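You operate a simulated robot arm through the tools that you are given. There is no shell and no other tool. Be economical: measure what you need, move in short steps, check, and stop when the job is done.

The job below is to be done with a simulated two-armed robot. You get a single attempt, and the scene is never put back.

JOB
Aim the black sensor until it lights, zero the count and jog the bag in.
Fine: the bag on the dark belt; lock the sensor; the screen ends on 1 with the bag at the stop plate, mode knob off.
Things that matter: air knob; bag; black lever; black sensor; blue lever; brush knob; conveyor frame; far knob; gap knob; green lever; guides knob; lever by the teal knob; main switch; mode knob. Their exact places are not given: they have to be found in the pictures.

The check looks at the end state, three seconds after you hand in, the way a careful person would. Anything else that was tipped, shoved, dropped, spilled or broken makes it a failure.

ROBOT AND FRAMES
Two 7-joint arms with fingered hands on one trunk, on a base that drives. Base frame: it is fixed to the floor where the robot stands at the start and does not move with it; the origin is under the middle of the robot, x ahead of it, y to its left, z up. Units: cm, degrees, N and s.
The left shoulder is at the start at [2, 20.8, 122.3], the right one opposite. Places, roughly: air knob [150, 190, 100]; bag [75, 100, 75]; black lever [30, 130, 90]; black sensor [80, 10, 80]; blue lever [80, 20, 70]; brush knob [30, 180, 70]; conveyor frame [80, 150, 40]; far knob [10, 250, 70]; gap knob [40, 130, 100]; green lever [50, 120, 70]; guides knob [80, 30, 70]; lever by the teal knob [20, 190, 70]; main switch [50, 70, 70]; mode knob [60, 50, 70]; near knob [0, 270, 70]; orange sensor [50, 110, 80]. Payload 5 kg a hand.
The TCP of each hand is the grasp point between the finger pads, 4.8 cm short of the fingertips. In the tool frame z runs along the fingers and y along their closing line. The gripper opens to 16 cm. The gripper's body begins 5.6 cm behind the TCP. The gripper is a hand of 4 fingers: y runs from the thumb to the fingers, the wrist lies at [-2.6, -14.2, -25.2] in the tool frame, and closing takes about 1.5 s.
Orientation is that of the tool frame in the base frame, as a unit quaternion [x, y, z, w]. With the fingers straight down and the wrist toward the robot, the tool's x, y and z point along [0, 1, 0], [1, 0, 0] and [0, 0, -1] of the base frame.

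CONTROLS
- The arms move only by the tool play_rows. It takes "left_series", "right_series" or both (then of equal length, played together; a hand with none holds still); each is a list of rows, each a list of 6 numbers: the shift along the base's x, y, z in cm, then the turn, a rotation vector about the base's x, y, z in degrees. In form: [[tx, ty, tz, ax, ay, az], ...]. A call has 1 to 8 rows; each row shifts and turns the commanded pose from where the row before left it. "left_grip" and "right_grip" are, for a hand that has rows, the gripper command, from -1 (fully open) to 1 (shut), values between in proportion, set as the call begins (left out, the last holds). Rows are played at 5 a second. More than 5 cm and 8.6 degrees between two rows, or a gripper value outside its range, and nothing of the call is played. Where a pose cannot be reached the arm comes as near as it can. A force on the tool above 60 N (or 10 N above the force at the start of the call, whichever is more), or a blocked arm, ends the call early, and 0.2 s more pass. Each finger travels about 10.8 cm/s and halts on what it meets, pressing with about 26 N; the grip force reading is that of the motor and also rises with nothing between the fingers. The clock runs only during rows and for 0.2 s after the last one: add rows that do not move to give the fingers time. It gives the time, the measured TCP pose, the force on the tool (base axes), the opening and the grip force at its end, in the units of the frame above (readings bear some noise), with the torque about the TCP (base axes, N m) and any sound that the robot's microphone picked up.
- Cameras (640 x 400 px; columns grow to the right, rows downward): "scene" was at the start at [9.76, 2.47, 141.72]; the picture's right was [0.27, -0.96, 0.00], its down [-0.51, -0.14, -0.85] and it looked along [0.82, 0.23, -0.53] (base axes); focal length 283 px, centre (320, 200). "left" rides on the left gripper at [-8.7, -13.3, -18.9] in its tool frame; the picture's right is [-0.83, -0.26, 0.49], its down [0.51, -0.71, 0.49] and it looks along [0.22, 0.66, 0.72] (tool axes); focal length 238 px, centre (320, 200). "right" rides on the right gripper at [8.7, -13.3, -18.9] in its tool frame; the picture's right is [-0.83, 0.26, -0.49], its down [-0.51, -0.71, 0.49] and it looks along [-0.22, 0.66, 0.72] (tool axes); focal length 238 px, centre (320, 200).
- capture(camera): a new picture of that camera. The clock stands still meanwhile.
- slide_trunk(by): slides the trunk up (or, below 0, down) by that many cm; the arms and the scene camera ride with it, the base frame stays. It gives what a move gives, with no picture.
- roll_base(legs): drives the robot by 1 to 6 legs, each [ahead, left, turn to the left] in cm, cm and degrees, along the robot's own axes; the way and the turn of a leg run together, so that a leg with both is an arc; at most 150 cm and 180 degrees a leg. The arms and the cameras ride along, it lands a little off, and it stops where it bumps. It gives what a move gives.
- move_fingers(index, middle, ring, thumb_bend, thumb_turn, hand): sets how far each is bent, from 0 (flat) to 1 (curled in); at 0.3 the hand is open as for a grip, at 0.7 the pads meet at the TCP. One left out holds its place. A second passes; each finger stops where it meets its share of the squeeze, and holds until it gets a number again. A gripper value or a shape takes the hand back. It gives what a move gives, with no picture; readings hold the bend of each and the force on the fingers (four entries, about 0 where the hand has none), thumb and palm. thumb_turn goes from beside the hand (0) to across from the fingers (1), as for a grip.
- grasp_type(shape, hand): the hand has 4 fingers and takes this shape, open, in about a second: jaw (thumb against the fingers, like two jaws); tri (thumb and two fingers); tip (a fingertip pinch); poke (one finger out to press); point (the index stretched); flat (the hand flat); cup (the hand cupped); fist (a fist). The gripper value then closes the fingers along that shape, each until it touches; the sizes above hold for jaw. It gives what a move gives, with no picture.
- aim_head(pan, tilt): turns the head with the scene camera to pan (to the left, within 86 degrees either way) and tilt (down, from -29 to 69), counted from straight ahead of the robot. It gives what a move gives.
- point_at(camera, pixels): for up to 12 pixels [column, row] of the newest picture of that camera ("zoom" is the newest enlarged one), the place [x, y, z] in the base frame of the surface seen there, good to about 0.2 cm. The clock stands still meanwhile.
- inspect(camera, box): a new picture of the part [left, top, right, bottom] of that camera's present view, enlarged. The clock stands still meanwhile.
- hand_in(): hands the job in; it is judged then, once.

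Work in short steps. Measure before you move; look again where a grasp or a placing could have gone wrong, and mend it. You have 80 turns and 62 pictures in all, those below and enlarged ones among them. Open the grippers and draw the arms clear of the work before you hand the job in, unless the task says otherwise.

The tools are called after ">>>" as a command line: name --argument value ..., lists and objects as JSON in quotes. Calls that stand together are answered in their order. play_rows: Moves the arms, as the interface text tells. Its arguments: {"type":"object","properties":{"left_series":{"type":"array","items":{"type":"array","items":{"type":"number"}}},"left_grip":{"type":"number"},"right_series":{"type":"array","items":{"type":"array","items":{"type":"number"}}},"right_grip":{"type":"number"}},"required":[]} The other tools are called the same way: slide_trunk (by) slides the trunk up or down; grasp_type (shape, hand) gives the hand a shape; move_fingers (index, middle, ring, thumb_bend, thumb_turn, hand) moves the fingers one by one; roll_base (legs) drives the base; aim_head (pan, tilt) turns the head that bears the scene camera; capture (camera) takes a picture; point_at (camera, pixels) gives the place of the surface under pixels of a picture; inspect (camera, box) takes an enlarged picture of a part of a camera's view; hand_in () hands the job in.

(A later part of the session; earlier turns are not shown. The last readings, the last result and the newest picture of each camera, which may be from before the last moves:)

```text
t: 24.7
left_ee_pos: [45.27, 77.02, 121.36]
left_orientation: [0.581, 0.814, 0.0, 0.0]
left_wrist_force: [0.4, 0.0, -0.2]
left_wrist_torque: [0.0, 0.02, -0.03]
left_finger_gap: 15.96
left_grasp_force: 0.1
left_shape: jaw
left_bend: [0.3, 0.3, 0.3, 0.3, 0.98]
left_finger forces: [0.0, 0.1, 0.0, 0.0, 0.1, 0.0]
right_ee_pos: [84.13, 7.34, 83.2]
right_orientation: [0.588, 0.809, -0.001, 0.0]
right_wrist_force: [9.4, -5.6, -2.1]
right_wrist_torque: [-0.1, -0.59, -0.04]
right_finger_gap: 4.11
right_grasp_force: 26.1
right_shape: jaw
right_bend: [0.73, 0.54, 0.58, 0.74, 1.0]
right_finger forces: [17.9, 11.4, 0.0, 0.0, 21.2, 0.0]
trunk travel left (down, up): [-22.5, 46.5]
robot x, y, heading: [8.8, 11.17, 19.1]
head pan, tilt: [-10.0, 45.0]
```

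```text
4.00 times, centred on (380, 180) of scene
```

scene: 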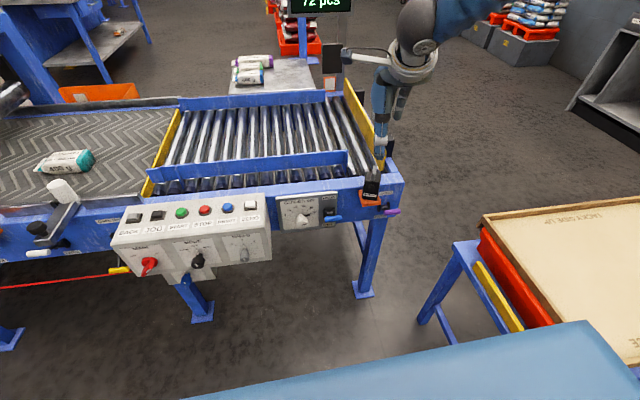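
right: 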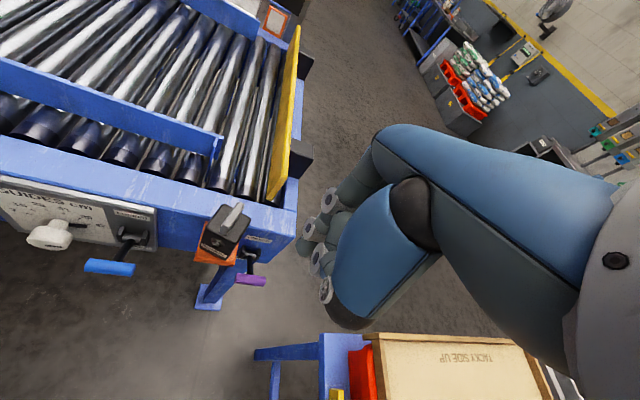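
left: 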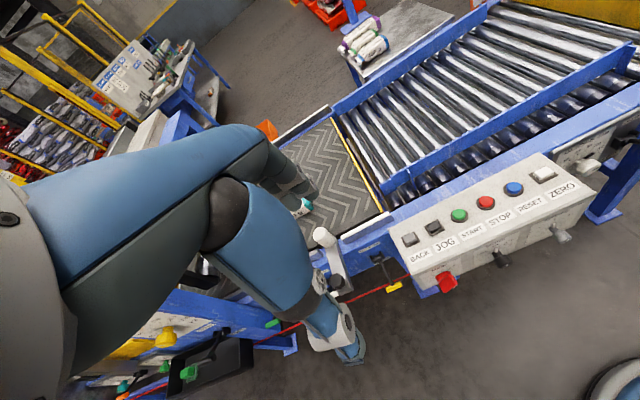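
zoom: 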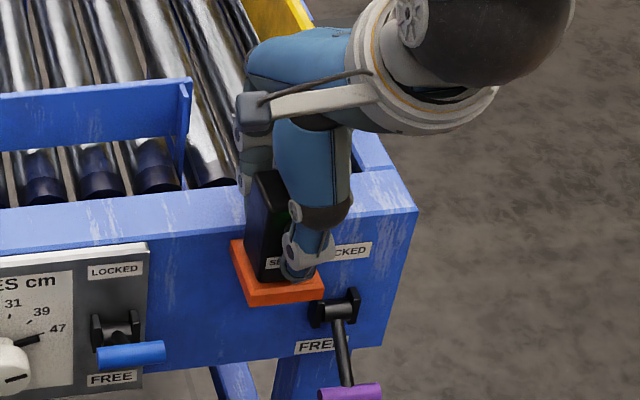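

The body turned along; there's a hint of green behind the thumb. I open, rise and look.

>>> play_rows --right_series '[[0, 0, 0, 0, 0, 0], [0, 0, 0, 0, 0, 0], [0, 0, 0, 0, 0, 0], [0, 0, 0, 0, 0, 0], [0, 0, 4, 0, 0, 0], [0, 0, 4, 0, 0, 0], [0, 0, 4, 0, 0, 0], [0, 0, 4, 0, 0, 0]]' --right_grip -0.25

>>> inspect --camera "scene" --box '[330, 130, 430, 230]'

>>> point_at --camera "zoom" --pixels '[[345, 393], [325, 393], [375, 390], [342, 345], [338, 320], [335, 305]]'

```text
t: 26.5
left_ee_pos: [45.07, 77.05, 121.51]
left_orientation: [0.581, 0.814, 0.001, 0.0]
left_wrist_force: [-0.1, 0.2, 0.3]
left_wrist_torque: [0.03, -0.12, 0.01]
left_finger_gap: 15.98
left_grasp_force: 0.1
left_shape: jaw
left_bend: [0.3, 0.3, 0.3, 0.3, 0.98]
left_finger forces: [0.1, 0.0, 0.0, 0.0, 0.0, 0.0]
right_ee_pos: [83.82, 7.23, 99.37]
right_orientation: [0.587, 0.809, -0.001, 0.0]
right_wrist_force: [-0.8, 0.4, -0.6]
right_wrist_torque: [0.04, -0.1, -0.04]
right_finger_gap: 9.95
right_grasp_force: 0.0
right_shape: jaw
right_bend: [0.73, 0.4, 0.37, 0.64, 1.0]
right_finger forces: [0.0, 0.0, 0.0, 0.0, 0.0, 0.0]
trunk travel left (down, up): [-22.5, 46.5]
robot x, y, heading: [8.6, 11.31, 19.2]
head pan, tilt: [-10.0, 45.0]
```

```text
4.00 times, centred on (380, 180) of scene
```

zoom: 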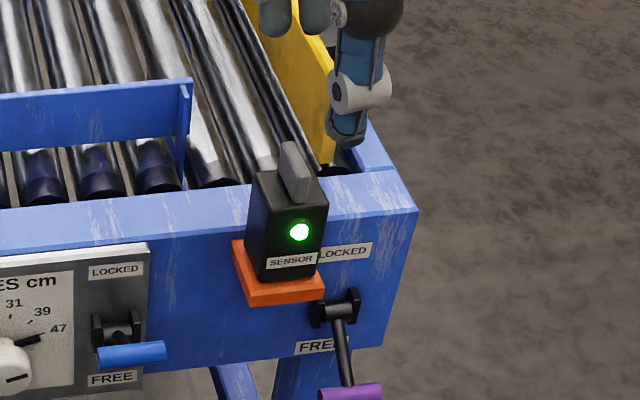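

```text
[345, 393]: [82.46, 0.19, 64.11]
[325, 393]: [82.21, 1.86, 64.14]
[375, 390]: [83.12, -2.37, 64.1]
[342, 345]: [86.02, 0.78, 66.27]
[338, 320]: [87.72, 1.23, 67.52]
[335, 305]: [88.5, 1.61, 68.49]
```

The sensor LED is green. Next I must lift the lever (bar now ≈(83.1,−0.2,63.9)) with a horizontal stretched index. First I check where the right-hand table and tray stand.

>>> capture --camera "scene"

>>> point_at --camera "scene" --pixels '[[486, 216], [482, 250], [458, 246], [545, 325], [500, 330], [445, 290], [425, 318], [560, 250]]'

```text
33 pictures are left
```

scene: 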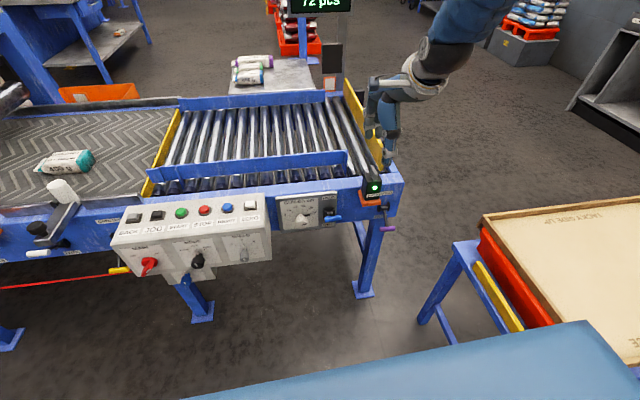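

```text
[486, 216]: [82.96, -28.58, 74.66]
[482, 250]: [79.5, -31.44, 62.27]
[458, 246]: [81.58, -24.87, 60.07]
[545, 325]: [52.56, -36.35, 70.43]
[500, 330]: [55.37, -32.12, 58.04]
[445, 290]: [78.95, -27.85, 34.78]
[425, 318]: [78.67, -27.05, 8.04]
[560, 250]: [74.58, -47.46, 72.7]
```

Table edge is at y≈−25 to −32, tray top z 75. To keep the elbow clear I shift the base 12 cm left and lower the trunk 18 cm, after moving the hand up and back.

>>> play_rows --right_series '[[-3, -1, 3, 0, 0, 0], [-4, -1.4, 3, 0, 0, 0], [-4, -1.4, 3, 0, 0, 0], [-4, -1.4, 3, 0, 0, 0], [-3, -1, 3, 0, 0, 0]]'

>>> roll_base --legs '[[0, 12, 0]]'

>>> slide_trunk --by -18

>>> grasp_type --hand "right" --shape "point"

>>> capture --camera "scene"

```text
refused: row 2 steps farther than a row can; nothing moved
```

```text
t: 27.7
left_ee_pos: [41.38, 88.32, 121.38]
left_orientation: [0.582, 0.814, -0.001, 0.001]
left_wrist_force: [-0.1, 1.2, 0.3]
left_wrist_torque: [-0.15, -0.07, -0.03]
left_finger_gap: 15.96
left_grasp_force: 0.0
left_shape: jaw
left_bend: [0.3, 0.3, 0.3, 0.3, 0.98]
left_finger forces: [0.1, 0.0, 0.0, 0.1, 0.0, 0.0]
right_ee_pos: [79.9, 18.51, 99.24]
right_orientation: [0.588, 0.809, -0.001, 0.0]
right_wrist_force: [0.4, 0.8, 0.7]
right_wrist_torque: [-0.13, -0.02, -0.05]
right_finger_gap: 9.96
right_grasp_force: 0.1
right_shape: jaw
right_bend: [0.73, 0.4, 0.37, 0.64, 1.0]
right_finger forces: [0.0, 0.1, 0.1, 0.0, 0.0, 0.0]
trunk travel left (down, up): [-22.5, 46.5]
robot x, y, heading: [4.92, 22.66, 18.7]
head pan, tilt: [-10.0, 45.0]
```

```text
t: 29.8
left_ee_pos: [41.52, 88.17, 103.39]
left_orientation: [0.582, 0.813, -0.001, 0.0]
left_wrist_force: [1.7, 0.4, -1.0]
left_wrist_torque: [0.0, 0.16, -0.02]
left_finger_gap: 15.98
left_grasp_force: 0.2
left_shape: jaw
left_bend: [0.3, 0.3, 0.3, 0.3, 0.97]
left_finger forces: [0.0, 0.0, 0.0, 0.0, 0.0, 0.1]
right_ee_pos: [80.81, 18.81, 82.49]
right_orientation: [0.59, 0.807, 0.011, 0.007]
right_wrist_force: [-3.9, -0.7, 19.7]
right_wrist_torque: [0.52, -0.85, 0.13]
right_finger_gap: 9.71
right_grasp_force: 0.1
right_shape: jaw
right_bend: [0.74, 0.4, 0.37, 0.64, 1.0]
right_finger forces: [14.4, 4.9, 0.1, 0.0, 0.1, 0.0]
trunk travel left (down, up): [-4.5, 64.5]
robot x, y, heading: [4.78, 22.25, 18.8]
head pan, tilt: [-10.0, 45.0]
stopped: the force on the tool passed its limit at 62 N (the readings are from after the stop); the commanded pose is now the measured one
```

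```text
t: 30.7
left_ee_pos: [41.39, 88.28, 103.44]
left_orientation: [0.582, 0.813, 0.0, 0.0]
left_wrist_force: [-0.9, 0.1, 0.0]
left_wrist_torque: [0.01, -0.01, 0.0]
left_finger_gap: 15.95
left_grasp_force: 0.1
left_shape: jaw
left_bend: [0.3, 0.3, 0.3, 0.3, 0.97]
left_finger forces: [0.1, 0.0, 0.0, 0.0, 0.0, 0.0]
right_ee_pos: [80.47, 18.51, 82.04]
right_orientation: [0.59, 0.807, 0.006, 0.004]
right_wrist_force: [-8.9, -5.2, 0.3]
right_wrist_torque: [-0.19, 0.34, -0.12]
right_finger_gap: 15.36
right_grasp_force: 0.1
right_shape: point
right_bend: [0.23, 1.0, 1.0, 0.99, 0.87]
right_finger forces: [9.6, 0.0, 0.0, 0.1, 0.0, 0.0]
trunk travel left (down, up): [-4.5, 64.5]
robot x, y, heading: [4.54, 22.61, 18.9]
head pan, tilt: [-10.0, 45.0]
```

```text
32 pictures are left
```

scene: 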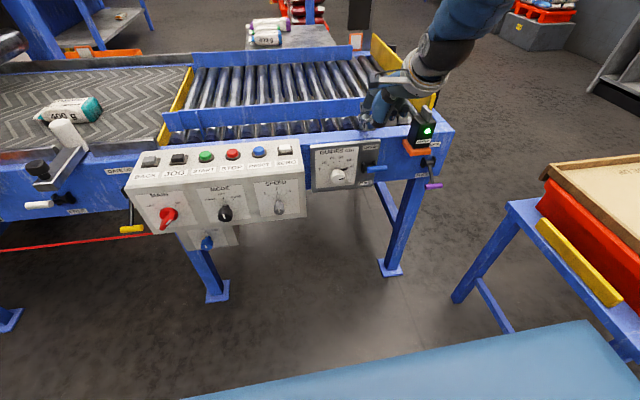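

The refused row left the hand too low, and the trunk slide pressed it on the rail; no damage seen, but I'll batch more carefully. I raise it straight up now.

>>> play_rows --right_series '[[0, 0, 3, 0, 0, 0], [0, 0, 4, 0, 0, 0], [0, 0, 4, 0, 0, 0], [0, 0, 4, 0, 0, 0]]'

>>> inspect --camera "scene" --box '[300, 20, 480, 200]'

```text
t: 31.7
left_ee_pos: [41.34, 88.25, 103.5]
left_orientation: [0.581, 0.814, 0.0, 0.0]
left_wrist_force: [-1.3, 0.6, 0.6]
left_wrist_torque: [0.01, -0.11, 0.0]
left_finger_gap: 15.94
left_grasp_force: 0.1
left_shape: jaw
left_bend: [0.3, 0.3, 0.3, 0.3, 0.97]
left_finger forces: [0.1, 0.1, 0.0, 0.0, 0.0, 0.1]
right_ee_pos: [80.25, 18.51, 97.12]
right_orientation: [0.589, 0.808, 0.007, 0.005]
right_wrist_force: [-0.4, 0.6, -0.9]
right_wrist_torque: [0.05, -0.08, 0.02]
right_finger_gap: 15.36
right_grasp_force: 0.0
right_shape: point
right_bend: [0.19, 1.0, 1.0, 0.99, 0.87]
right_finger forces: [0.1, 0.0, 0.0, 0.0, 0.0, 0.0]
trunk travel left (down, up): [-4.5, 64.5]
robot x, y, heading: [4.86, 22.67, 18.9]
head pan, tilt: [-10.0, 45.0]
```

```text
2.22 times, centred on (390, 110) of scene
```

zoom: 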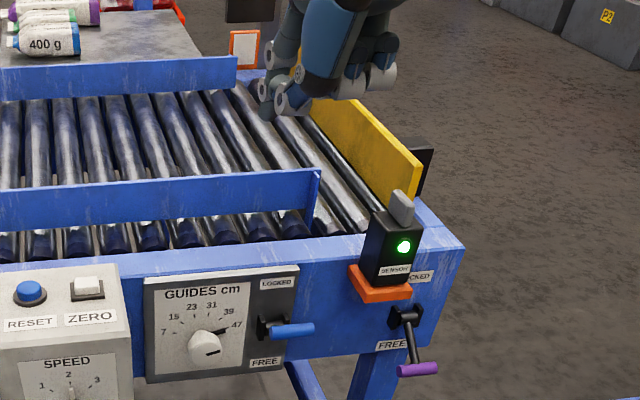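

All looks intact. I pull the hand back from the conveyor (about 20 cm along −n).

>>> play_rows --right_series '[[-3.9, -1.3, 0, 0, 0, 0], [-3.9, -1.3, 0, 0, 0, 0], [-3.9, -1.3, 0, 0, 0, 0], [-3.9, -1.3, 0, 0, 0, 0], [-2.3, -4, 0, 0, 0, 0], [1.4, -4.2, 0, 0, 0, 0], [1.4, -4.2, 0, 0, 0, 0], [1.4, -4.2, 0, 0, 0, 0]]'

>>> play_rows --right_series '[[0, 0, 0, 2.45, -7.09, 0], [0, 0, 0, 2.45, -7.09, 0], [0, 0, 0, 2.45, -7.09, 0], [0, 0, 0, 2.45, -7.09, 0], [0, 0, 0, 2.45, -7.09, 0], [0, 0, 0, 2.45, -7.09, 0]]'

>>> capture --camera "scene"

```text
t: 33.5
left_ee_pos: [41.52, 88.08, 103.45]
left_orientation: [0.582, 0.813, 0.0, 0.0]
left_wrist_force: [0.8, -1.5, 0.6]
left_wrist_torque: [0.15, 0.06, 0.01]
left_finger_gap: 15.95
left_grasp_force: 0.2
left_shape: jaw
left_bend: [0.3, 0.3, 0.3, 0.3, 0.97]
left_finger forces: [0.1, 0.0, 0.1, 0.1, 0.0, 0.0]
right_ee_pos: [72.4, 0.61, 94.9]
right_orientation: [0.601, 0.798, -0.046, -0.017]
right_wrist_force: [-0.8, -0.5, -0.2]
right_wrist_torque: [0.1, -0.03, 0.01]
right_finger_gap: 15.36
right_grasp_force: 0.1
right_shape: point
right_bend: [0.19, 1.0, 1.0, 0.99, 0.87]
right_finger forces: [0.1, 0.1, 0.0, 0.0, 0.1, 0.1]
right hand out of reach, approached as far as the arm can: row 3, 4, 5
trunk travel left (down, up): [-4.5, 64.5]
robot x, y, heading: [5.29, 22.57, 19.0]
head pan, tilt: [-10.0, 45.0]
```

```text
t: 34.9
left_ee_pos: [41.5, 88.22, 103.39]
left_orientation: [0.582, 0.813, -0.001, -0.001]
left_wrist_force: [-0.2, 0.5, 0.3]
left_wrist_torque: [-0.05, 0.06, -0.03]
left_finger_gap: 15.96
left_grasp_force: 0.1
left_shape: jaw
left_bend: [0.3, 0.3, 0.3, 0.3, 0.97]
left_finger forces: [0.0, 0.0, 0.0, 0.1, 0.1, 0.0]
right_ee_pos: [71.67, 2.09, 94.57]
right_orientation: [0.572, 0.782, 0.207, 0.135]
right_wrist_force: [0.5, 1.0, 1.0]
right_wrist_torque: [-0.07, 0.05, -0.01]
right_finger_gap: 15.34
right_grasp_force: 0.1
right_shape: point
right_bend: [0.19, 1.0, 1.0, 0.99, 0.87]
right_finger forces: [0.0, 0.0, 0.0, 0.0, 0.0, 0.1]
right hand out of reach, approached as far as the arm can: row 1, 2, 3
trunk travel left (down, up): [-4.5, 64.5]
robot x, y, heading: [4.55, 22.48, 18.9]
head pan, tilt: [-10.0, 45.0]
```

```text
30 pictures are left
```

scene: 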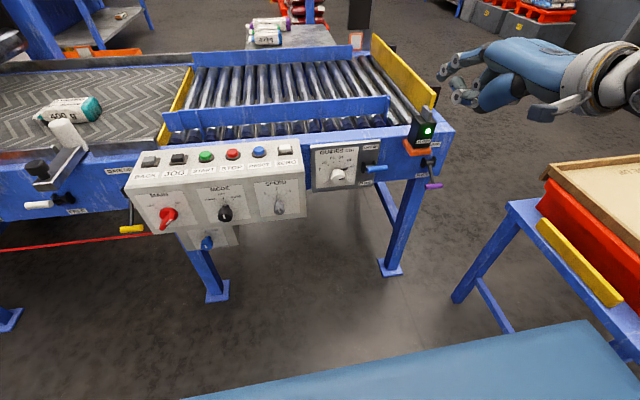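

The hand is too close to the body for pitching. I back the base off 12 cm, then go on pitching.

>>> roll_base --legs '[[-12, 0, 0]]'

>>> play_rows --right_series '[[2, 0.6, 0, 2.45, -7.09, 0], [2, 0.6, 0, 2.45, -7.09, 0], [2, 0.6, 0, 2.45, -7.09, 0], [2, 0.6, 0, 2.45, -7.09, 0], [0, 0, 0, 2.45, -7.09, 0], [0, 0, 0, 2.45, -7.09, 0]]'

>>> aim_head --pan -25 --tilt 40

>>> capture --camera "scene"

```text
t: 36.1
left_ee_pos: [29.78, 84.46, 103.61]
left_orientation: [0.58, 0.814, 0.0, 0.001]
left_wrist_force: [-1.2, -0.8, 0.9]
left_wrist_torque: [0.07, -0.09, 0.02]
left_finger_gap: 15.99
left_grasp_force: 0.1
left_shape: jaw
left_bend: [0.3, 0.3, 0.3, 0.3, 0.97]
left_finger forces: [0.0, 0.0, 0.1, 0.0, 0.0, 0.1]
right_ee_pos: [60.04, -1.7, 94.69]
right_orientation: [0.571, 0.783, 0.209, 0.135]
right_wrist_force: [-1.9, -1.3, 0.6]
right_wrist_torque: [0.01, -0.1, -0.07]
right_finger_gap: 15.36
right_grasp_force: 0.0
right_shape: point
right_bend: [0.19, 1.0, 1.0, 0.99, 0.87]
right_finger forces: [0.1, 0.1, 0.0, 0.0, 0.1, 0.1]
trunk travel left (down, up): [-4.5, 64.5]
robot x, y, heading: [-6.4, 18.8, 18.8]
head pan, tilt: [-10.0, 45.0]
```

```text
t: 37.5
left_ee_pos: [29.85, 84.23, 103.59]
left_orientation: [0.581, 0.814, 0.001, 0.0]
left_wrist_force: [0.7, -1.1, 0.2]
left_wrist_torque: [0.18, 0.02, 0.01]
left_finger_gap: 15.95
left_grasp_force: 0.1
left_shape: jaw
left_bend: [0.3, 0.3, 0.3, 0.3, 0.97]
left_finger forces: [0.1, 0.1, 0.0, 0.0, 0.0, 0.1]
right_ee_pos: [68.7, 0.47, 94.98]
right_orientation: [0.471, 0.649, 0.495, 0.334]
right_wrist_force: [-0.8, -1.0, -0.3]
right_wrist_torque: [0.0, -0.05, 0.04]
right_finger_gap: 15.36
right_grasp_force: 0.1
right_shape: point
right_bend: [0.19, 1.0, 1.0, 0.99, 0.87]
right_finger forces: [0.0, 0.0, 0.0, 0.0, 0.0, 0.0]
right hand out of reach, approached as far as the arm can: row 6
trunk travel left (down, up): [-4.5, 64.5]
robot x, y, heading: [-6.57, 18.54, 18.9]
head pan, tilt: [-10.0, 45.0]
```

```text
t: 38.3
left_ee_pos: [29.95, 84.4, 103.52]
left_orientation: [0.581, 0.814, 0.0, 0.001]
left_wrist_force: [-0.2, -0.4, -0.1]
left_wrist_torque: [-0.02, -0.01, -0.01]
left_finger_gap: 15.95
left_grasp_force: 0.0
left_shape: jaw
left_bend: [0.3, 0.3, 0.3, 0.3, 0.97]
left_finger forces: [0.0, 0.0, 0.1, 0.0, 0.0, 0.0]
right_ee_pos: [68.79, 0.59, 95.01]
right_orientation: [0.47, 0.651, 0.494, 0.333]
right_wrist_force: [0.1, -0.3, 0.1]
right_wrist_torque: [-0.04, 0.0, 0.01]
right_finger_gap: 15.35
right_grasp_force: 0.1
right_shape: point
right_bend: [0.19, 1.0, 1.0, 0.99, 0.87]
right_finger forces: [0.0, 0.0, 0.1, 0.0, 0.0, 0.1]
trunk travel left (down, up): [-4.5, 64.5]
robot x, y, heading: [-6.85, 18.7, 19.2]
head pan, tilt: [-25.0, 40.0]
```

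```text
29 pictures are left
```

scene: 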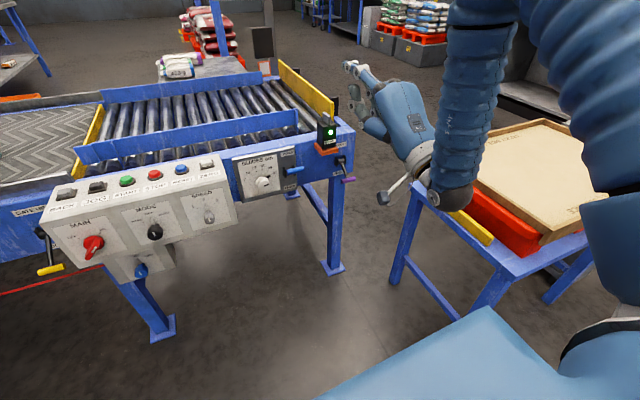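

Pitch is ~73° now with the elbow high. I measure forearm, wrist and finger points for clearance with the tray.

>>> point_at --camera "scene" --pixels '[[350, 65], [360, 75], [435, 190], [475, 110], [480, 20], [620, 230], [590, 80], [440, 350], [470, 210], [510, 260], [600, 330], [380, 125]]'

>>> inspect --camera "scene" --box '[320, 30, 480, 230]'

```text
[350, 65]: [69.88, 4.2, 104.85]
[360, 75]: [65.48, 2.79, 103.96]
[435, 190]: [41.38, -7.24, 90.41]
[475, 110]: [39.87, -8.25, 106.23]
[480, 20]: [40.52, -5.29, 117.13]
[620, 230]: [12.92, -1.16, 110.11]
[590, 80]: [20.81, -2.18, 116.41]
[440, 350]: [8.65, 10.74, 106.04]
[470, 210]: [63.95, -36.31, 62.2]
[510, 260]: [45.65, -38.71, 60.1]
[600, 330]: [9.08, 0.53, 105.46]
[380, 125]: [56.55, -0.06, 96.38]
```

```text
2.00 times, centred on (400, 130) of scene
```

zoom: 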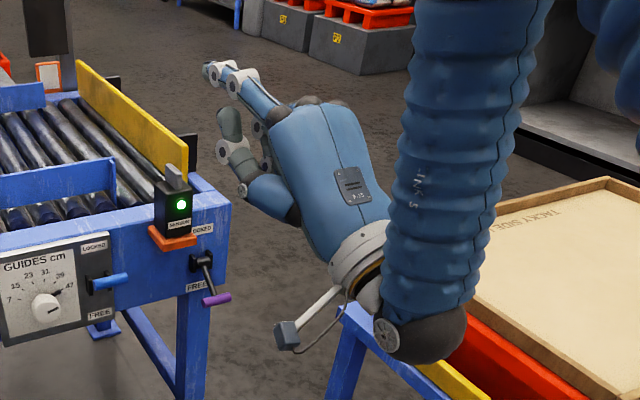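

The index lies nearly horizontal, tip ≈10 cm above and 3 cm left of the TCP. I shift ~10 cm along the conveyor to the right, then descend in free air ahead of the lever.

>>> slide_trunk --by -4

>>> play_rows --right_series '[[1.1, -3.1, -3, 0, 0, 0], [1.1, -3.1, -3, 0, 0, 0], [1, -3.2, -3, 0, 0, 0], [0, 0, -4.8, 0, 0, 0], [0, 0, -4.8, 0, 0, 0], [0, 0, -4.8, 0, 0, 0], [0, 0, -4.8, 0, 0, 0], [0, 0, 0, 0, 0, 0]]'

>>> capture --camera "scene"

```text
t: 39.1
left_ee_pos: [29.9, 84.36, 99.57]
left_orientation: [0.581, 0.814, 0.001, 0.001]
left_wrist_force: [-0.5, 0.7, 0.5]
left_wrist_torque: [0.03, -0.02, 0.01]
left_finger_gap: 15.99
left_grasp_force: 0.1
left_shape: jaw
left_bend: [0.3, 0.3, 0.3, 0.3, 0.97]
left_finger forces: [0.0, 0.1, 0.0, 0.0, 0.0, 0.0]
right_ee_pos: [68.7, 0.57, 91.03]
right_orientation: [0.468, 0.651, 0.496, 0.332]
right_wrist_force: [-0.8, 0.6, -0.8]
right_wrist_torque: [-0.03, 0.04, -0.03]
right_finger_gap: 15.37
right_grasp_force: 0.1
right_shape: point
right_bend: [0.19, 1.0, 1.0, 0.99, 0.87]
right_finger forces: [0.1, 0.0, 0.0, 0.1, 0.1, 0.1]
trunk travel left (down, up): [-0.5, 68.5]
robot x, y, heading: [-6.5, 19.17, 18.9]
head pan, tilt: [-25.0, 40.0]
```

```text
t: 40.9
left_ee_pos: [29.77, 84.52, 99.49]
left_orientation: [0.581, 0.814, 0.0, 0.0]
left_wrist_force: [-0.8, -0.4, 0.3]
left_wrist_torque: [0.01, -0.05, -0.03]
left_finger_gap: 15.93
left_grasp_force: 0.0
left_shape: jaw
left_bend: [0.3, 0.3, 0.3, 0.3, 0.97]
left_finger forces: [0.0, 0.0, 0.0, 0.1, 0.1, 0.0]
right_ee_pos: [75.66, -9.17, 63.57]
right_orientation: [0.47, 0.652, 0.495, 0.331]
right_wrist_force: [-0.3, 0.5, 0.3]
right_wrist_torque: [0.0, 0.0, 0.03]
right_finger_gap: 15.35
right_grasp_force: 0.0
right_shape: point
right_bend: [0.19, 1.0, 1.0, 0.99, 0.87]
right_finger forces: [0.1, 0.1, 0.0, 0.0, 0.0, 0.0]
right hand out of reach, approached as far as the arm can: row 2, 4, 5, 6
trunk travel left (down, up): [-0.5, 68.5]
robot x, y, heading: [-6.9, 19.01, 19.1]
head pan, tilt: [-25.0, 40.0]
```

```text
27 pictures are left
```

scene: 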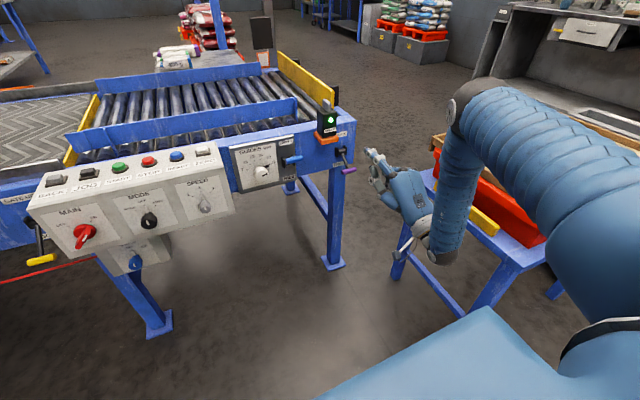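

The hand is lower; I measure index tip and the forearm/elbow before continuing.

>>> inspect --camera "scene" --box '[310, 90, 490, 270]'

>>> point_at --camera "scene" --pixels '[[465, 105], [455, 150], [440, 225], [372, 153], [377, 165], [470, 190], [435, 255], [346, 171], [500, 120]]'

```text
2.22 times, centred on (400, 180) of scene
```

zoom: 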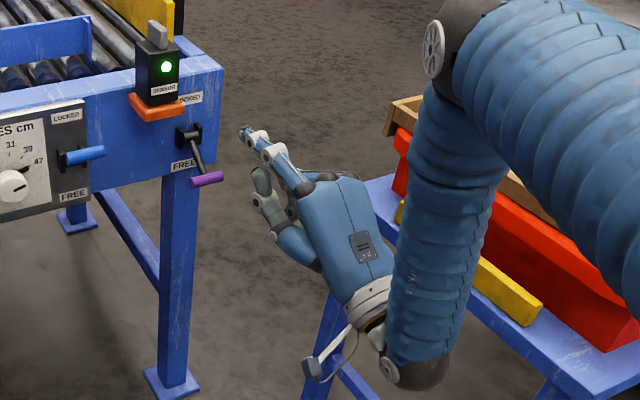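

```text
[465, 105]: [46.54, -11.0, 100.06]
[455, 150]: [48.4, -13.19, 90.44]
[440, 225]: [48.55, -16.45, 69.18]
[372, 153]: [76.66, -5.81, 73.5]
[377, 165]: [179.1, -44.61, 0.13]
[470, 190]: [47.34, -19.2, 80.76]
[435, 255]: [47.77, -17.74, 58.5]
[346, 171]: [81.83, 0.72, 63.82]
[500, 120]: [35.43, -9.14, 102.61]
```

Clear of the table by >12 cm. I descend further and correct 1.6 cm left, in small rows.

>>> play_rows --right_series '[[-0.5, 1.5, -3, 0, 0, 0], [0, 0, -3, 0, 0, 0], [0, 0, -3, 0, 0, 0], [0, 0, -3, 0, 0, 0], [0, 0, 0, 0, 0, 0]]'

>>> inspect --camera "scene" --box '[300, 120, 420, 220]'

```text
t: 42.1
left_ee_pos: [29.88, 84.49, 99.53]
left_orientation: [0.58, 0.814, 0.0, 0.0]
left_wrist_force: [-0.5, 0.1, 0.4]
left_wrist_torque: [-0.01, 0.0, 0.01]
left_finger_gap: 15.96
left_grasp_force: 0.1
left_shape: jaw
left_bend: [0.3, 0.3, 0.3, 0.3, 0.97]
left_finger forces: [0.0, 0.0, 0.1, 0.0, 0.0, 0.0]
right_ee_pos: [75.65, -7.76, 51.57]
right_orientation: [0.469, 0.651, 0.495, 0.333]
right_wrist_force: [0.4, -0.3, -0.7]
right_wrist_torque: [0.03, 0.0, 0.01]
right_finger_gap: 15.32
right_grasp_force: 0.0
right_shape: point
right_bend: [0.19, 1.0, 1.0, 0.99, 0.87]
right_finger forces: [0.0, 0.1, 0.0, 0.0, 0.0, 0.0]
right hand out of reach, approached as far as the arm can: row 1
trunk travel left (down, up): [-0.5, 68.5]
robot x, y, heading: [-6.38, 19.0, 18.7]
head pan, tilt: [-25.0, 40.0]
```

```text
4.00 times, centred on (360, 170) of scene
```

zoom: 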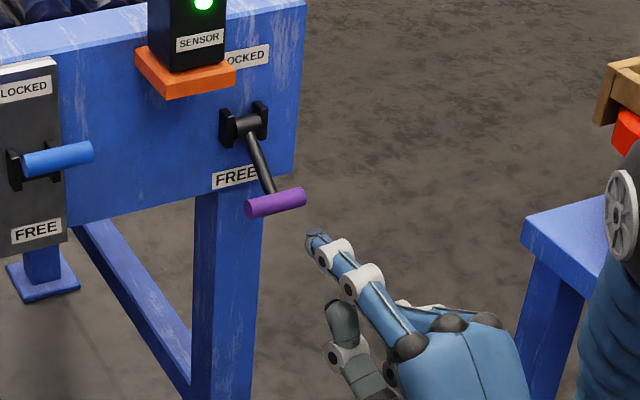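

>>> point_at --camera "zoom" --pixels '[[316, 236], [325, 248], [340, 257], [365, 278], [400, 325], [250, 208], [275, 202], [300, 196], [338, 312], [268, 175]]'

```text
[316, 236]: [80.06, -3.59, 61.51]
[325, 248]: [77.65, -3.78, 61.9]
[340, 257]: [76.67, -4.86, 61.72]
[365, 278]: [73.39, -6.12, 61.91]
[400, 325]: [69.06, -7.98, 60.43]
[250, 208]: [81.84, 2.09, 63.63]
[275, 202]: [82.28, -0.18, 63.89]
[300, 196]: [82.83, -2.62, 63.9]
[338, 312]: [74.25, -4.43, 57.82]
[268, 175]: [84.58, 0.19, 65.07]
```

Index tip at (80.1,−3.6,61.5), bar right half at d≈28.5, bottom z≈62.5. I shift slightly left and down, then slide the finger forward beneath the bar.

>>> play_rows --right_series '[[-0.3, 0.85, -1, 0, 0, 0], [1.9, 0.65, 0, 0, 0, 0], [1.9, 0.65, 0, 0, 0, 0], [1.4, 0.5, 0, 0, 0, 0], [0, 0, 0, 0, 0, 0]]'

>>> inspect --camera "scene" --box '[300, 120, 420, 220]'

```text
t: 43.3
left_ee_pos: [30.06, 84.33, 99.47]
left_orientation: [0.581, 0.814, 0.0, 0.0]
left_wrist_force: [-0.3, 0.6, -0.6]
left_wrist_torque: [-0.01, -0.07, 0.02]
left_finger_gap: 15.98
left_grasp_force: 0.1
left_shape: jaw
left_bend: [0.3, 0.3, 0.3, 0.3, 0.97]
left_finger forces: [0.0, 0.0, 0.0, 0.1, 0.0, 0.0]
right_ee_pos: [80.58, -5.4, 50.47]
right_orientation: [0.469, 0.651, 0.495, 0.333]
right_wrist_force: [-0.2, 0.5, -0.3]
right_wrist_torque: [0.03, 0.02, -0.01]
right_finger_gap: 15.37
right_grasp_force: 0.0
right_shape: point
right_bend: [0.19, 1.0, 1.0, 0.99, 0.87]
right_finger forces: [0.0, 0.0, 0.0, 0.0, 0.1, 0.0]
trunk travel left (down, up): [-0.5, 68.5]
robot x, y, heading: [-6.7, 18.78, 18.8]
head pan, tilt: [-25.0, 40.0]
```

```text
4.00 times, centred on (360, 170) of scene
```

zoom: 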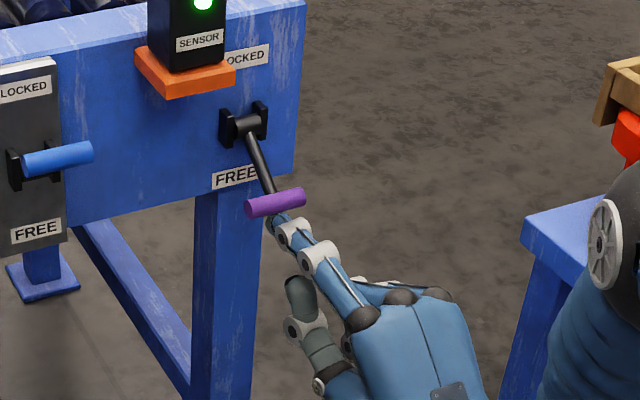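

The fingertip is under the bar. I lift in small rows, following the arc slightly.

>>> play_rows --right_series '[[0, 0, 1.2, 0, 0, 0], [0, 0, 1.2, 0, 0, 0], [-0.3, -0.1, 1.2, 0, 0, 0], [-0.3, -0.1, 1.2, 0, 0, 0], [-0.2, 0, 1.2, 0, 0, 0], [0, 0, 1.2, 0, 0, 0], [0, 0, 1.2, 0, 0, 0], [0, 0, 1.2, 0, 0, 0]]'

>>> inspect --camera "scene" --box '[300, 120, 420, 220]'

```text
t: 45.1
left_ee_pos: [29.96, 84.42, 99.45]
left_orientation: [0.58, 0.814, -0.001, 0.0]
left_wrist_force: [0.1, -0.8, 0.1]
left_wrist_torque: [-0.01, 0.0, 0.02]
left_finger_gap: 15.98
left_grasp_force: 0.0
left_shape: jaw
left_bend: [0.3, 0.3, 0.3, 0.3, 0.97]
left_finger forces: [0.1, 0.0, 0.1, 0.0, 0.1, 0.1]
right_ee_pos: [79.53, -5.45, 60.28]
right_orientation: [0.469, 0.651, 0.495, 0.334]
right_wrist_force: [-0.6, -0.4, -0.5]
right_wrist_torque: [0.03, 0.01, -0.06]
right_finger_gap: 15.36
right_grasp_force: 0.0
right_shape: point
right_bend: [0.19, 1.0, 1.0, 0.99, 0.87]
right_finger forces: [0.0, 0.0, 0.0, 0.0, 0.0, 0.0]
trunk travel left (down, up): [-0.5, 68.5]
robot x, y, heading: [-6.5, 18.85, 19.1]
head pan, tilt: [-25.0, 40.0]
```

```text
4.00 times, centred on (360, 170) of scene
```

zoom: 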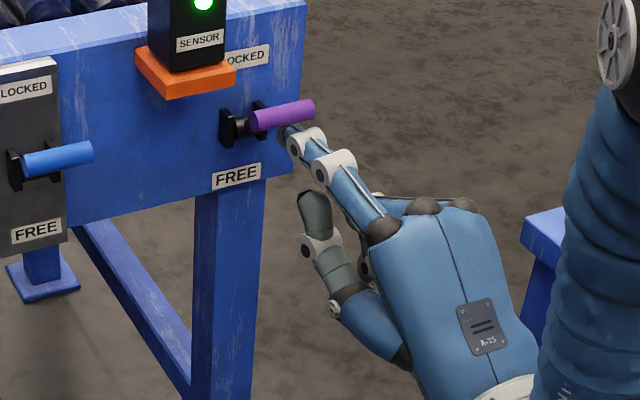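

The lever snapped up with no remaining force; LED still green. I verify its height and back the finger out.

>>> point_at --camera "zoom" --pixels '[[260, 118], [285, 112], [308, 106]]'

>>> play_rows --right_series '[[0, 0, -1.2, 0, 0, 0], [-3.5, -1.2, 0, 0, 0, 0], [-3.5, -1.2, 0, 0, 0, 0], [0, 0, 4.8, 0, 0, 0], [0, 0, 4.8, 0, 0, 0], [0, 0, 4.8, 0, 0, 0], [0, 0, 4.8, 0, 0, 0], [0, 0, 4.8, 0, 0, 0]]'

>>> capture --camera "scene"

```text
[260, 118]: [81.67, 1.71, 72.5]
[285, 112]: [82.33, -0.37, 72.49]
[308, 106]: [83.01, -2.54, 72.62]
```

```text
t: 46.9
left_ee_pos: [29.77, 84.38, 99.5]
left_orientation: [0.581, 0.814, 0.001, 0.0]
left_wrist_force: [-0.2, -0.8, -0.4]
left_wrist_torque: [0.0, -0.09, -0.03]
left_finger_gap: 15.95
left_grasp_force: 0.1
left_shape: jaw
left_bend: [0.3, 0.3, 0.3, 0.3, 0.98]
left_finger forces: [0.0, 0.0, 0.0, 0.0, 0.2, 0.1]
right_ee_pos: [75.26, -8.29, 82.73]
right_orientation: [0.471, 0.651, 0.493, 0.333]
right_wrist_force: [-0.7, 0.1, 0.1]
right_wrist_torque: [0.04, -0.05, -0.02]
right_finger_gap: 15.36
right_grasp_force: 0.1
right_shape: point
right_bend: [0.19, 1.0, 1.0, 0.99, 0.87]
right_finger forces: [0.0, 0.0, 0.0, 0.0, 0.0, 0.0]
right hand out of reach, approached as far as the arm can: row 3, 4
trunk travel left (down, up): [-0.5, 68.5]
robot x, y, heading: [-6.27, 18.97, 18.7]
head pan, tilt: [-25.0, 40.0]
```

```text
22 pictures are left
```

scene: 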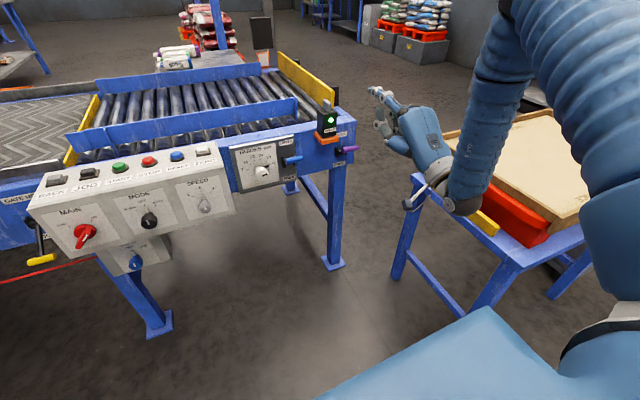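

Lever is back at z 72.5 (LOCKED), LED green. Now I raise the trunk and look at the panel, the gate and the screen.

>>> slide_trunk --by 18

>>> aim_head --pan 22 --tilt 36

>>> capture --camera "scene"

```text
t: 48.9
left_ee_pos: [29.93, 84.41, 117.44]
left_orientation: [0.581, 0.814, 0.0, 0.0]
left_wrist_force: [0.0, -0.2, -0.5]
left_wrist_torque: [0.04, 0.03, -0.01]
left_finger_gap: 16.0
left_grasp_force: 0.0
left_shape: jaw
left_bend: [0.3, 0.3, 0.3, 0.3, 0.97]
left_finger forces: [0.1, 0.0, 0.1, 0.1, 0.0, 0.0]
right_ee_pos: [75.31, -8.23, 100.65]
right_orientation: [0.47, 0.651, 0.495, 0.334]
right_wrist_force: [0.2, -0.3, -0.1]
right_wrist_torque: [0.01, -0.01, -0.02]
right_finger_gap: 15.34
right_grasp_force: 0.0
right_shape: point
right_bend: [0.19, 1.0, 1.0, 0.99, 0.87]
right_finger forces: [0.0, 0.0, 0.0, 0.0, 0.0, 0.0]
trunk travel left (down, up): [-18.5, 50.5]
robot x, y, heading: [-6.42, 18.8, 19.0]
head pan, tilt: [-25.0, 40.0]
```

```text
t: 50.0
left_ee_pos: [29.95, 84.27, 117.63]
left_orientation: [0.58, 0.815, 0.0, 0.0]
left_wrist_force: [-0.2, 0.4, -0.6]
left_wrist_torque: [-0.02, -0.01, -0.04]
left_finger_gap: 15.97
left_grasp_force: 0.0
left_shape: jaw
left_bend: [0.3, 0.3, 0.3, 0.3, 0.97]
left_finger forces: [0.0, 0.0, 0.0, 0.0, 0.0, 0.1]
right_ee_pos: [75.37, -8.23, 100.75]
right_orientation: [0.47, 0.651, 0.495, 0.333]
right_wrist_force: [0.8, 0.9, -0.1]
right_wrist_torque: [0.01, -0.01, -0.04]
right_finger_gap: 15.36
right_grasp_force: 0.0
right_shape: point
right_bend: [0.19, 1.0, 1.0, 0.99, 0.87]
right_finger forces: [0.1, 0.0, 0.0, 0.0, 0.1, 0.0]
trunk travel left (down, up): [-18.5, 50.5]
robot x, y, heading: [-6.96, 18.33, 19.1]
head pan, tilt: [22.0, 36.0]
```

```text
21 pictures are left
```

scene: 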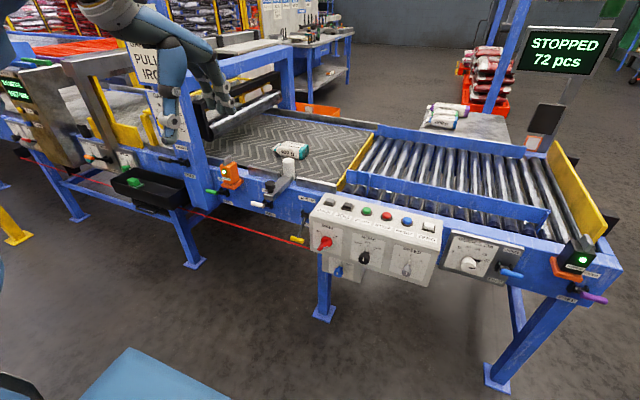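

The screen reads "STOPPED 72 pcs". I zoom on the gate/panel region.

>>> inspect --camera "scene" --box '[240, 130, 448, 290]'

>>> inspect --camera "scene" --box '[300, 190, 440, 290]'

>>> point_at --camera "zoom" --pixels '[[140, 68], [300, 88], [280, 300], [290, 325], [295, 275], [590, 168], [110, 260], [130, 235], [500, 320], [390, 290]]'

```text
2.50 times, centred on (344, 210) of scene
```

zoom: 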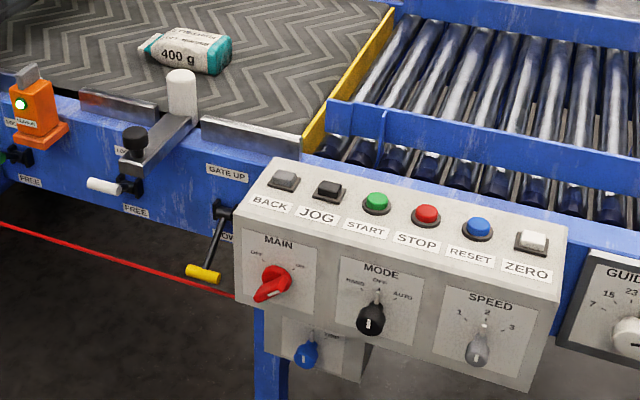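

```text
4.00 times, centred on (370, 240) of scene
```

zoom: 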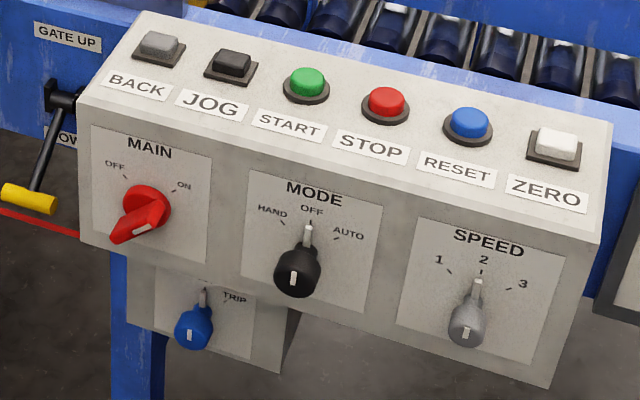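

```text
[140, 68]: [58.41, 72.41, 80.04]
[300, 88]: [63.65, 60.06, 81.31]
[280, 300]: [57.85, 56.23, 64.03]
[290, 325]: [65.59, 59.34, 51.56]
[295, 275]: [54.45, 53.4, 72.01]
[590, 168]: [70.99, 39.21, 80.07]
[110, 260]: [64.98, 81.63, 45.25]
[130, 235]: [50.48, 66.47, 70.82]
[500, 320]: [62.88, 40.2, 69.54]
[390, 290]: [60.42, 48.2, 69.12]
```

Gate lever is down and the strip lies flush at belt height, main is ON, mode OFF. I press ZERO first with the left hand: point shape, then move over to (59,41,100).

>>> grasp_type --hand "left" --shape "point"

>>> play_rows --left_series '[[2.42, -3.6, -1.4, 0, 0, 0], [2.42, -3.6, -1.4, 0, 0, 0], [2.42, -3.6, -1.4, 0, 0, 0], [2.42, -3.6, -1.4, 0, 0, 0], [2.42, -3.6, -1.4, 0, 0, 0], [2.42, -3.6, -1.4, 0, 0, 0]]'

>>> play_rows --left_series '[[2.42, -3.6, -1.4, 0, 0, 0], [2.42, -3.6, -1.4, 0, 0, 0], [2.42, -3.6, -1.4, 0, 0, 0], [2.42, -3.6, -1.4, 0, 0, 0], [2.42, -3.6, -1.4, 0, 0, 0], [2.42, -3.7, -3, 0, 0, 0], [0, 0, -3, 0, 0, 0]]'

>>> capture --camera "scene"

>>> point_at --camera "scene" --pixels '[[288, 164], [284, 180], [288, 152], [305, 152], [365, 207], [562, 190], [550, 215]]'

```text
t: 51.0
left_ee_pos: [29.91, 84.47, 117.55]
left_orientation: [0.581, 0.814, -0.001, -0.001]
left_wrist_force: [0.4, -0.5, -0.4]
left_wrist_torque: [0.01, -0.01, 0.02]
left_finger_gap: 15.37
left_grasp_force: 0.2
left_shape: point
left_bend: [0.19, 1.0, 1.0, 0.99, 0.87]
left_finger forces: [0.0, 0.0, 0.0, 0.0, 0.0, 0.1]
right_ee_pos: [75.25, -8.24, 100.76]
right_orientation: [0.47, 0.651, 0.494, 0.333]
right_wrist_force: [0.0, -0.5, 0.3]
right_wrist_torque: [-0.02, -0.01, 0.02]
right_finger_gap: 15.35
right_grasp_force: 0.0
right_shape: point
right_bend: [0.19, 1.0, 1.0, 0.99, 0.87]
right_finger forces: [0.0, 0.1, 0.0, 0.0, 0.0, 0.0]
trunk travel left (down, up): [-18.5, 50.5]
robot x, y, heading: [-6.93, 18.82, 19.1]
head pan, tilt: [22.0, 36.0]
```

```text
t: 52.4
left_ee_pos: [44.61, 62.65, 109.08]
left_orientation: [0.58, 0.815, -0.001, 0.0]
left_wrist_force: [0.1, -0.7, -0.2]
left_wrist_torque: [0.04, 0.03, 0.0]
left_finger_gap: 0.0
left_grasp_force: 0.1
left_shape: point
left_bend: [0.19, 1.0, 1.0, 0.99, 0.87]
left_finger forces: [0.0, 0.1, 0.1, 0.1, 0.0, 0.1]
right_ee_pos: [75.51, -8.28, 100.66]
right_orientation: [0.47, 0.651, 0.494, 0.333]
right_wrist_force: [-0.5, -0.3, 0.6]
right_wrist_torque: [0.01, -0.03, 0.07]
right_finger_gap: 15.37
right_grasp_force: 0.1
right_shape: point
right_bend: [0.19, 1.0, 1.0, 0.99, 0.87]
right_finger forces: [0.1, 0.0, 0.0, 0.0, 0.0, 0.1]
trunk travel left (down, up): [-18.5, 50.5]
robot x, y, heading: [-6.91, 18.75, 18.9]
head pan, tilt: [22.0, 36.0]
```

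```text
refused: row 6 steps farther than a row can; nothing moved
```

```text
18 pictures are left
```

scene: 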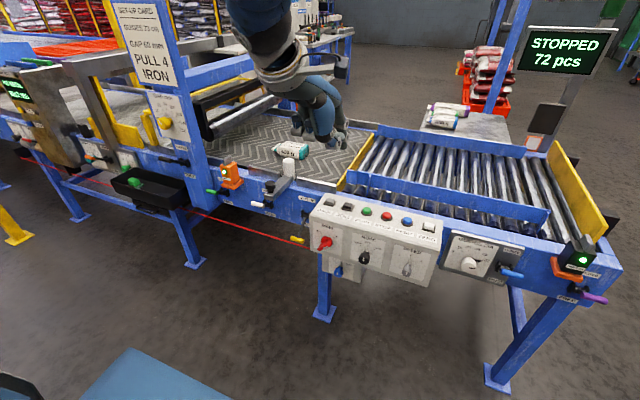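

```text
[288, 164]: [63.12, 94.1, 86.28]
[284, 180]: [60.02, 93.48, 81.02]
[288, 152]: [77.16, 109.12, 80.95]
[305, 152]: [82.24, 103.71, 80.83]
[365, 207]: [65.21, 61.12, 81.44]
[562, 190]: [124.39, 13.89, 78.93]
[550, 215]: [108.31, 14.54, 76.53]
```

Row limit slip; the post (n≈90) is clear of the bag path (n≈108). I finish the move to above ZERO.

>>> play_rows --left_series '[[2.06, -3.1, -1.6, 0, 0, 0], [2.06, -3.1, -1.6, 0, 0, 0], [2.06, -3.1, -1.6, 0, 0, 0], [2.06, -3.1, -1.6, 0, 0, 0], [2.06, -3.1, -1.6, 0, 0, 0], [2.06, -3.1, -1.6, 0, 0, 0], [2.06, -3.1, -1.6, 0, 0, 0], [0, 0, -4, 0, 0, 0]]'

>>> play_rows --left_series '[[0, 0, -4, 0, 0, 0], [0, 0, 0, 0, 0, 0]]'

>>> inspect --camera "scene" --box '[360, 140, 480, 240]'

```text
t: 54.1
left_ee_pos: [56.51, 46.27, 93.11]
left_orientation: [0.583, 0.812, 0.0, 0.005]
left_wrist_force: [0.6, 0.4, 1.2]
left_wrist_torque: [-0.04, 0.12, -0.04]
left_finger_gap: 0.0
left_grasp_force: 0.1
left_shape: point
left_bend: [0.19, 1.0, 1.0, 0.99, 0.87]
left_finger forces: [0.0, 0.1, 0.0, 0.0, 0.0, 0.0]
left hand out of reach, approached as far as the arm can: row 6, 7, 8
right_ee_pos: [75.44, -8.19, 100.66]
right_orientation: [0.47, 0.651, 0.495, 0.333]
right_wrist_force: [0.2, -0.3, 0.5]
right_wrist_torque: [-0.03, -0.03, -0.01]
right_finger_gap: 15.37
right_grasp_force: 0.0
right_shape: point
right_bend: [0.19, 1.0, 1.0, 0.99, 0.87]
right_finger forces: [0.0, 0.0, 0.1, 0.1, 0.1, 0.0]
trunk travel left (down, up): [-18.5, 50.5]
robot x, y, heading: [-6.4, 18.99, 18.8]
head pan, tilt: [22.0, 36.0]
```

```text
t: 54.8
left_ee_pos: [56.29, 45.99, 89.23]
left_orientation: [0.581, 0.814, 0.002, 0.0]
left_wrist_force: [-0.9, -0.6, 0.8]
left_wrist_torque: [0.14, -0.07, 0.04]
left_finger_gap: 0.0
left_grasp_force: 0.2
left_shape: point
left_bend: [0.19, 1.0, 1.0, 0.99, 0.87]
left_finger forces: [0.0, 0.0, 0.0, 0.1, 0.0, 0.0]
right_ee_pos: [75.33, -8.55, 100.66]
right_orientation: [0.471, 0.65, 0.495, 0.334]
right_wrist_force: [-0.8, -1.0, 0.4]
right_wrist_torque: [0.01, -0.03, 0.06]
right_finger_gap: 15.35
right_grasp_force: 0.0
right_shape: point
right_bend: [0.19, 1.0, 1.0, 0.99, 0.87]
right_finger forces: [0.0, 0.0, 0.0, 0.0, 0.0, 0.0]
trunk travel left (down, up): [-18.5, 50.5]
robot x, y, heading: [-6.44, 18.56, 18.9]
head pan, tilt: [22.0, 36.0]
```

```text
4.00 times, centred on (420, 190) of scene
```

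zoom: 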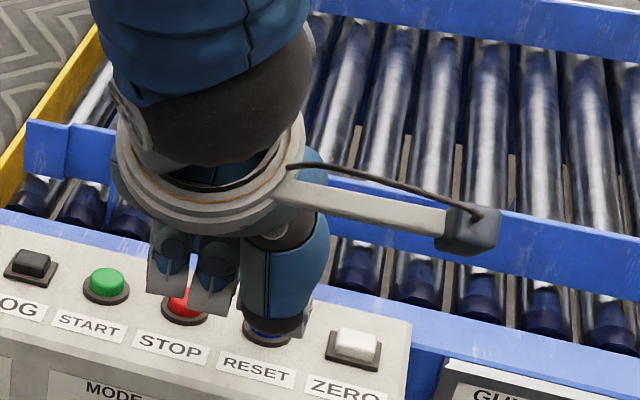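

The hand is 5.5 cm short to the right (over RESET). I shift the base right 5.5 cm and look with the left camera.

>>> roll_base --legs '[[0, -5.5, 0]]'

>>> capture --camera "left"

```text
t: 55.7
left_ee_pos: [58.21, 40.71, 89.13]
left_orientation: [0.582, 0.813, 0.0, 0.0]
left_wrist_force: [1.4, -2.1, -1.0]
left_wrist_torque: [0.19, 0.1, 0.05]
left_finger_gap: 0.0
left_grasp_force: 0.0
left_shape: point
left_bend: [0.19, 1.0, 1.0, 0.99, 0.87]
left_finger forces: [0.1, 0.0, 0.0, 0.0, 0.0, 0.1]
right_ee_pos: [77.31, -13.68, 100.49]
right_orientation: [0.471, 0.65, 0.494, 0.334]
right_wrist_force: [-0.2, -1.9, -1.1]
right_wrist_torque: [0.04, -0.11, 0.23]
right_finger_gap: 0.0
right_grasp_force: 0.0
right_shape: point
right_bend: [0.19, 1.0, 1.0, 0.99, 0.87]
right_finger forces: [0.0, 0.0, 0.0, 0.0, 0.1, 0.0]
trunk travel left (down, up): [-18.5, 50.5]
robot x, y, heading: [-4.66, 14.11, 18.9]
head pan, tilt: [22.0, 36.0]
```

```text
16 pictures are left
```

left: 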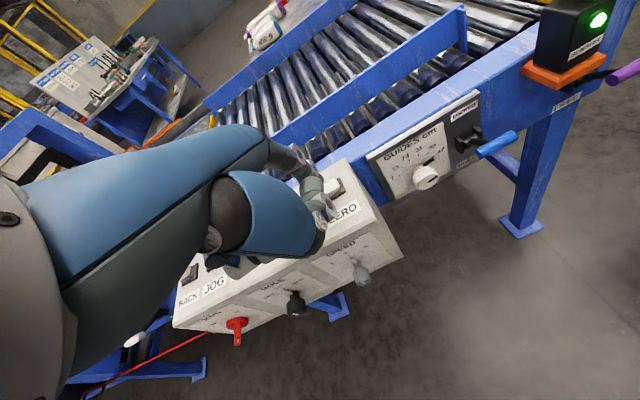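

The index is close to the ZERO button near (330,190). I zoom and measure.

>>> inspect --camera "left" --box '[280, 140, 380, 240]'

>>> point_at --camera "zoom" --pixels '[[300, 235], [330, 180], [355, 180], [340, 200], [320, 250], [300, 170], [310, 205]]'

```text
4.00 times, centred on (330, 190) of left
```

zoom: 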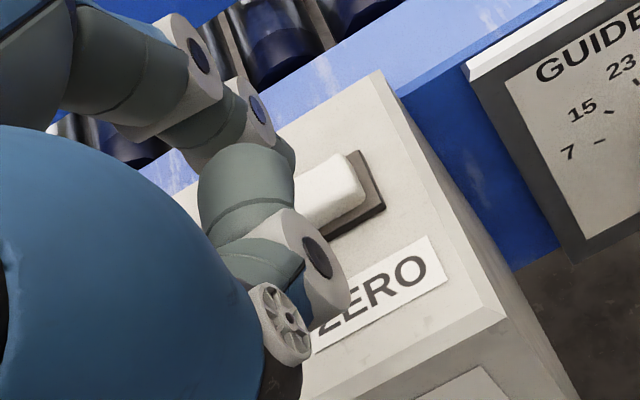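

```text
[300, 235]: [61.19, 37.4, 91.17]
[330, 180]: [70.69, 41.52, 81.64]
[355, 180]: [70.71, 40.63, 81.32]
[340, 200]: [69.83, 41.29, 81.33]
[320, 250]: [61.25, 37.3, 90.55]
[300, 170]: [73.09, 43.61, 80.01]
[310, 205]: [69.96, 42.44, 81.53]
```

>>> point_at --camera "zoom" --pixels '[[286, 152], [260, 105], [201, 55], [278, 145], [240, 180], [318, 258]]'

```text
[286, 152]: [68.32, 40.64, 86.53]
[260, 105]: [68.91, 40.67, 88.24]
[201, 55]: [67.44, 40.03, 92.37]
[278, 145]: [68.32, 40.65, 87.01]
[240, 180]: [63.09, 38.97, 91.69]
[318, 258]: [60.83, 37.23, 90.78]
```

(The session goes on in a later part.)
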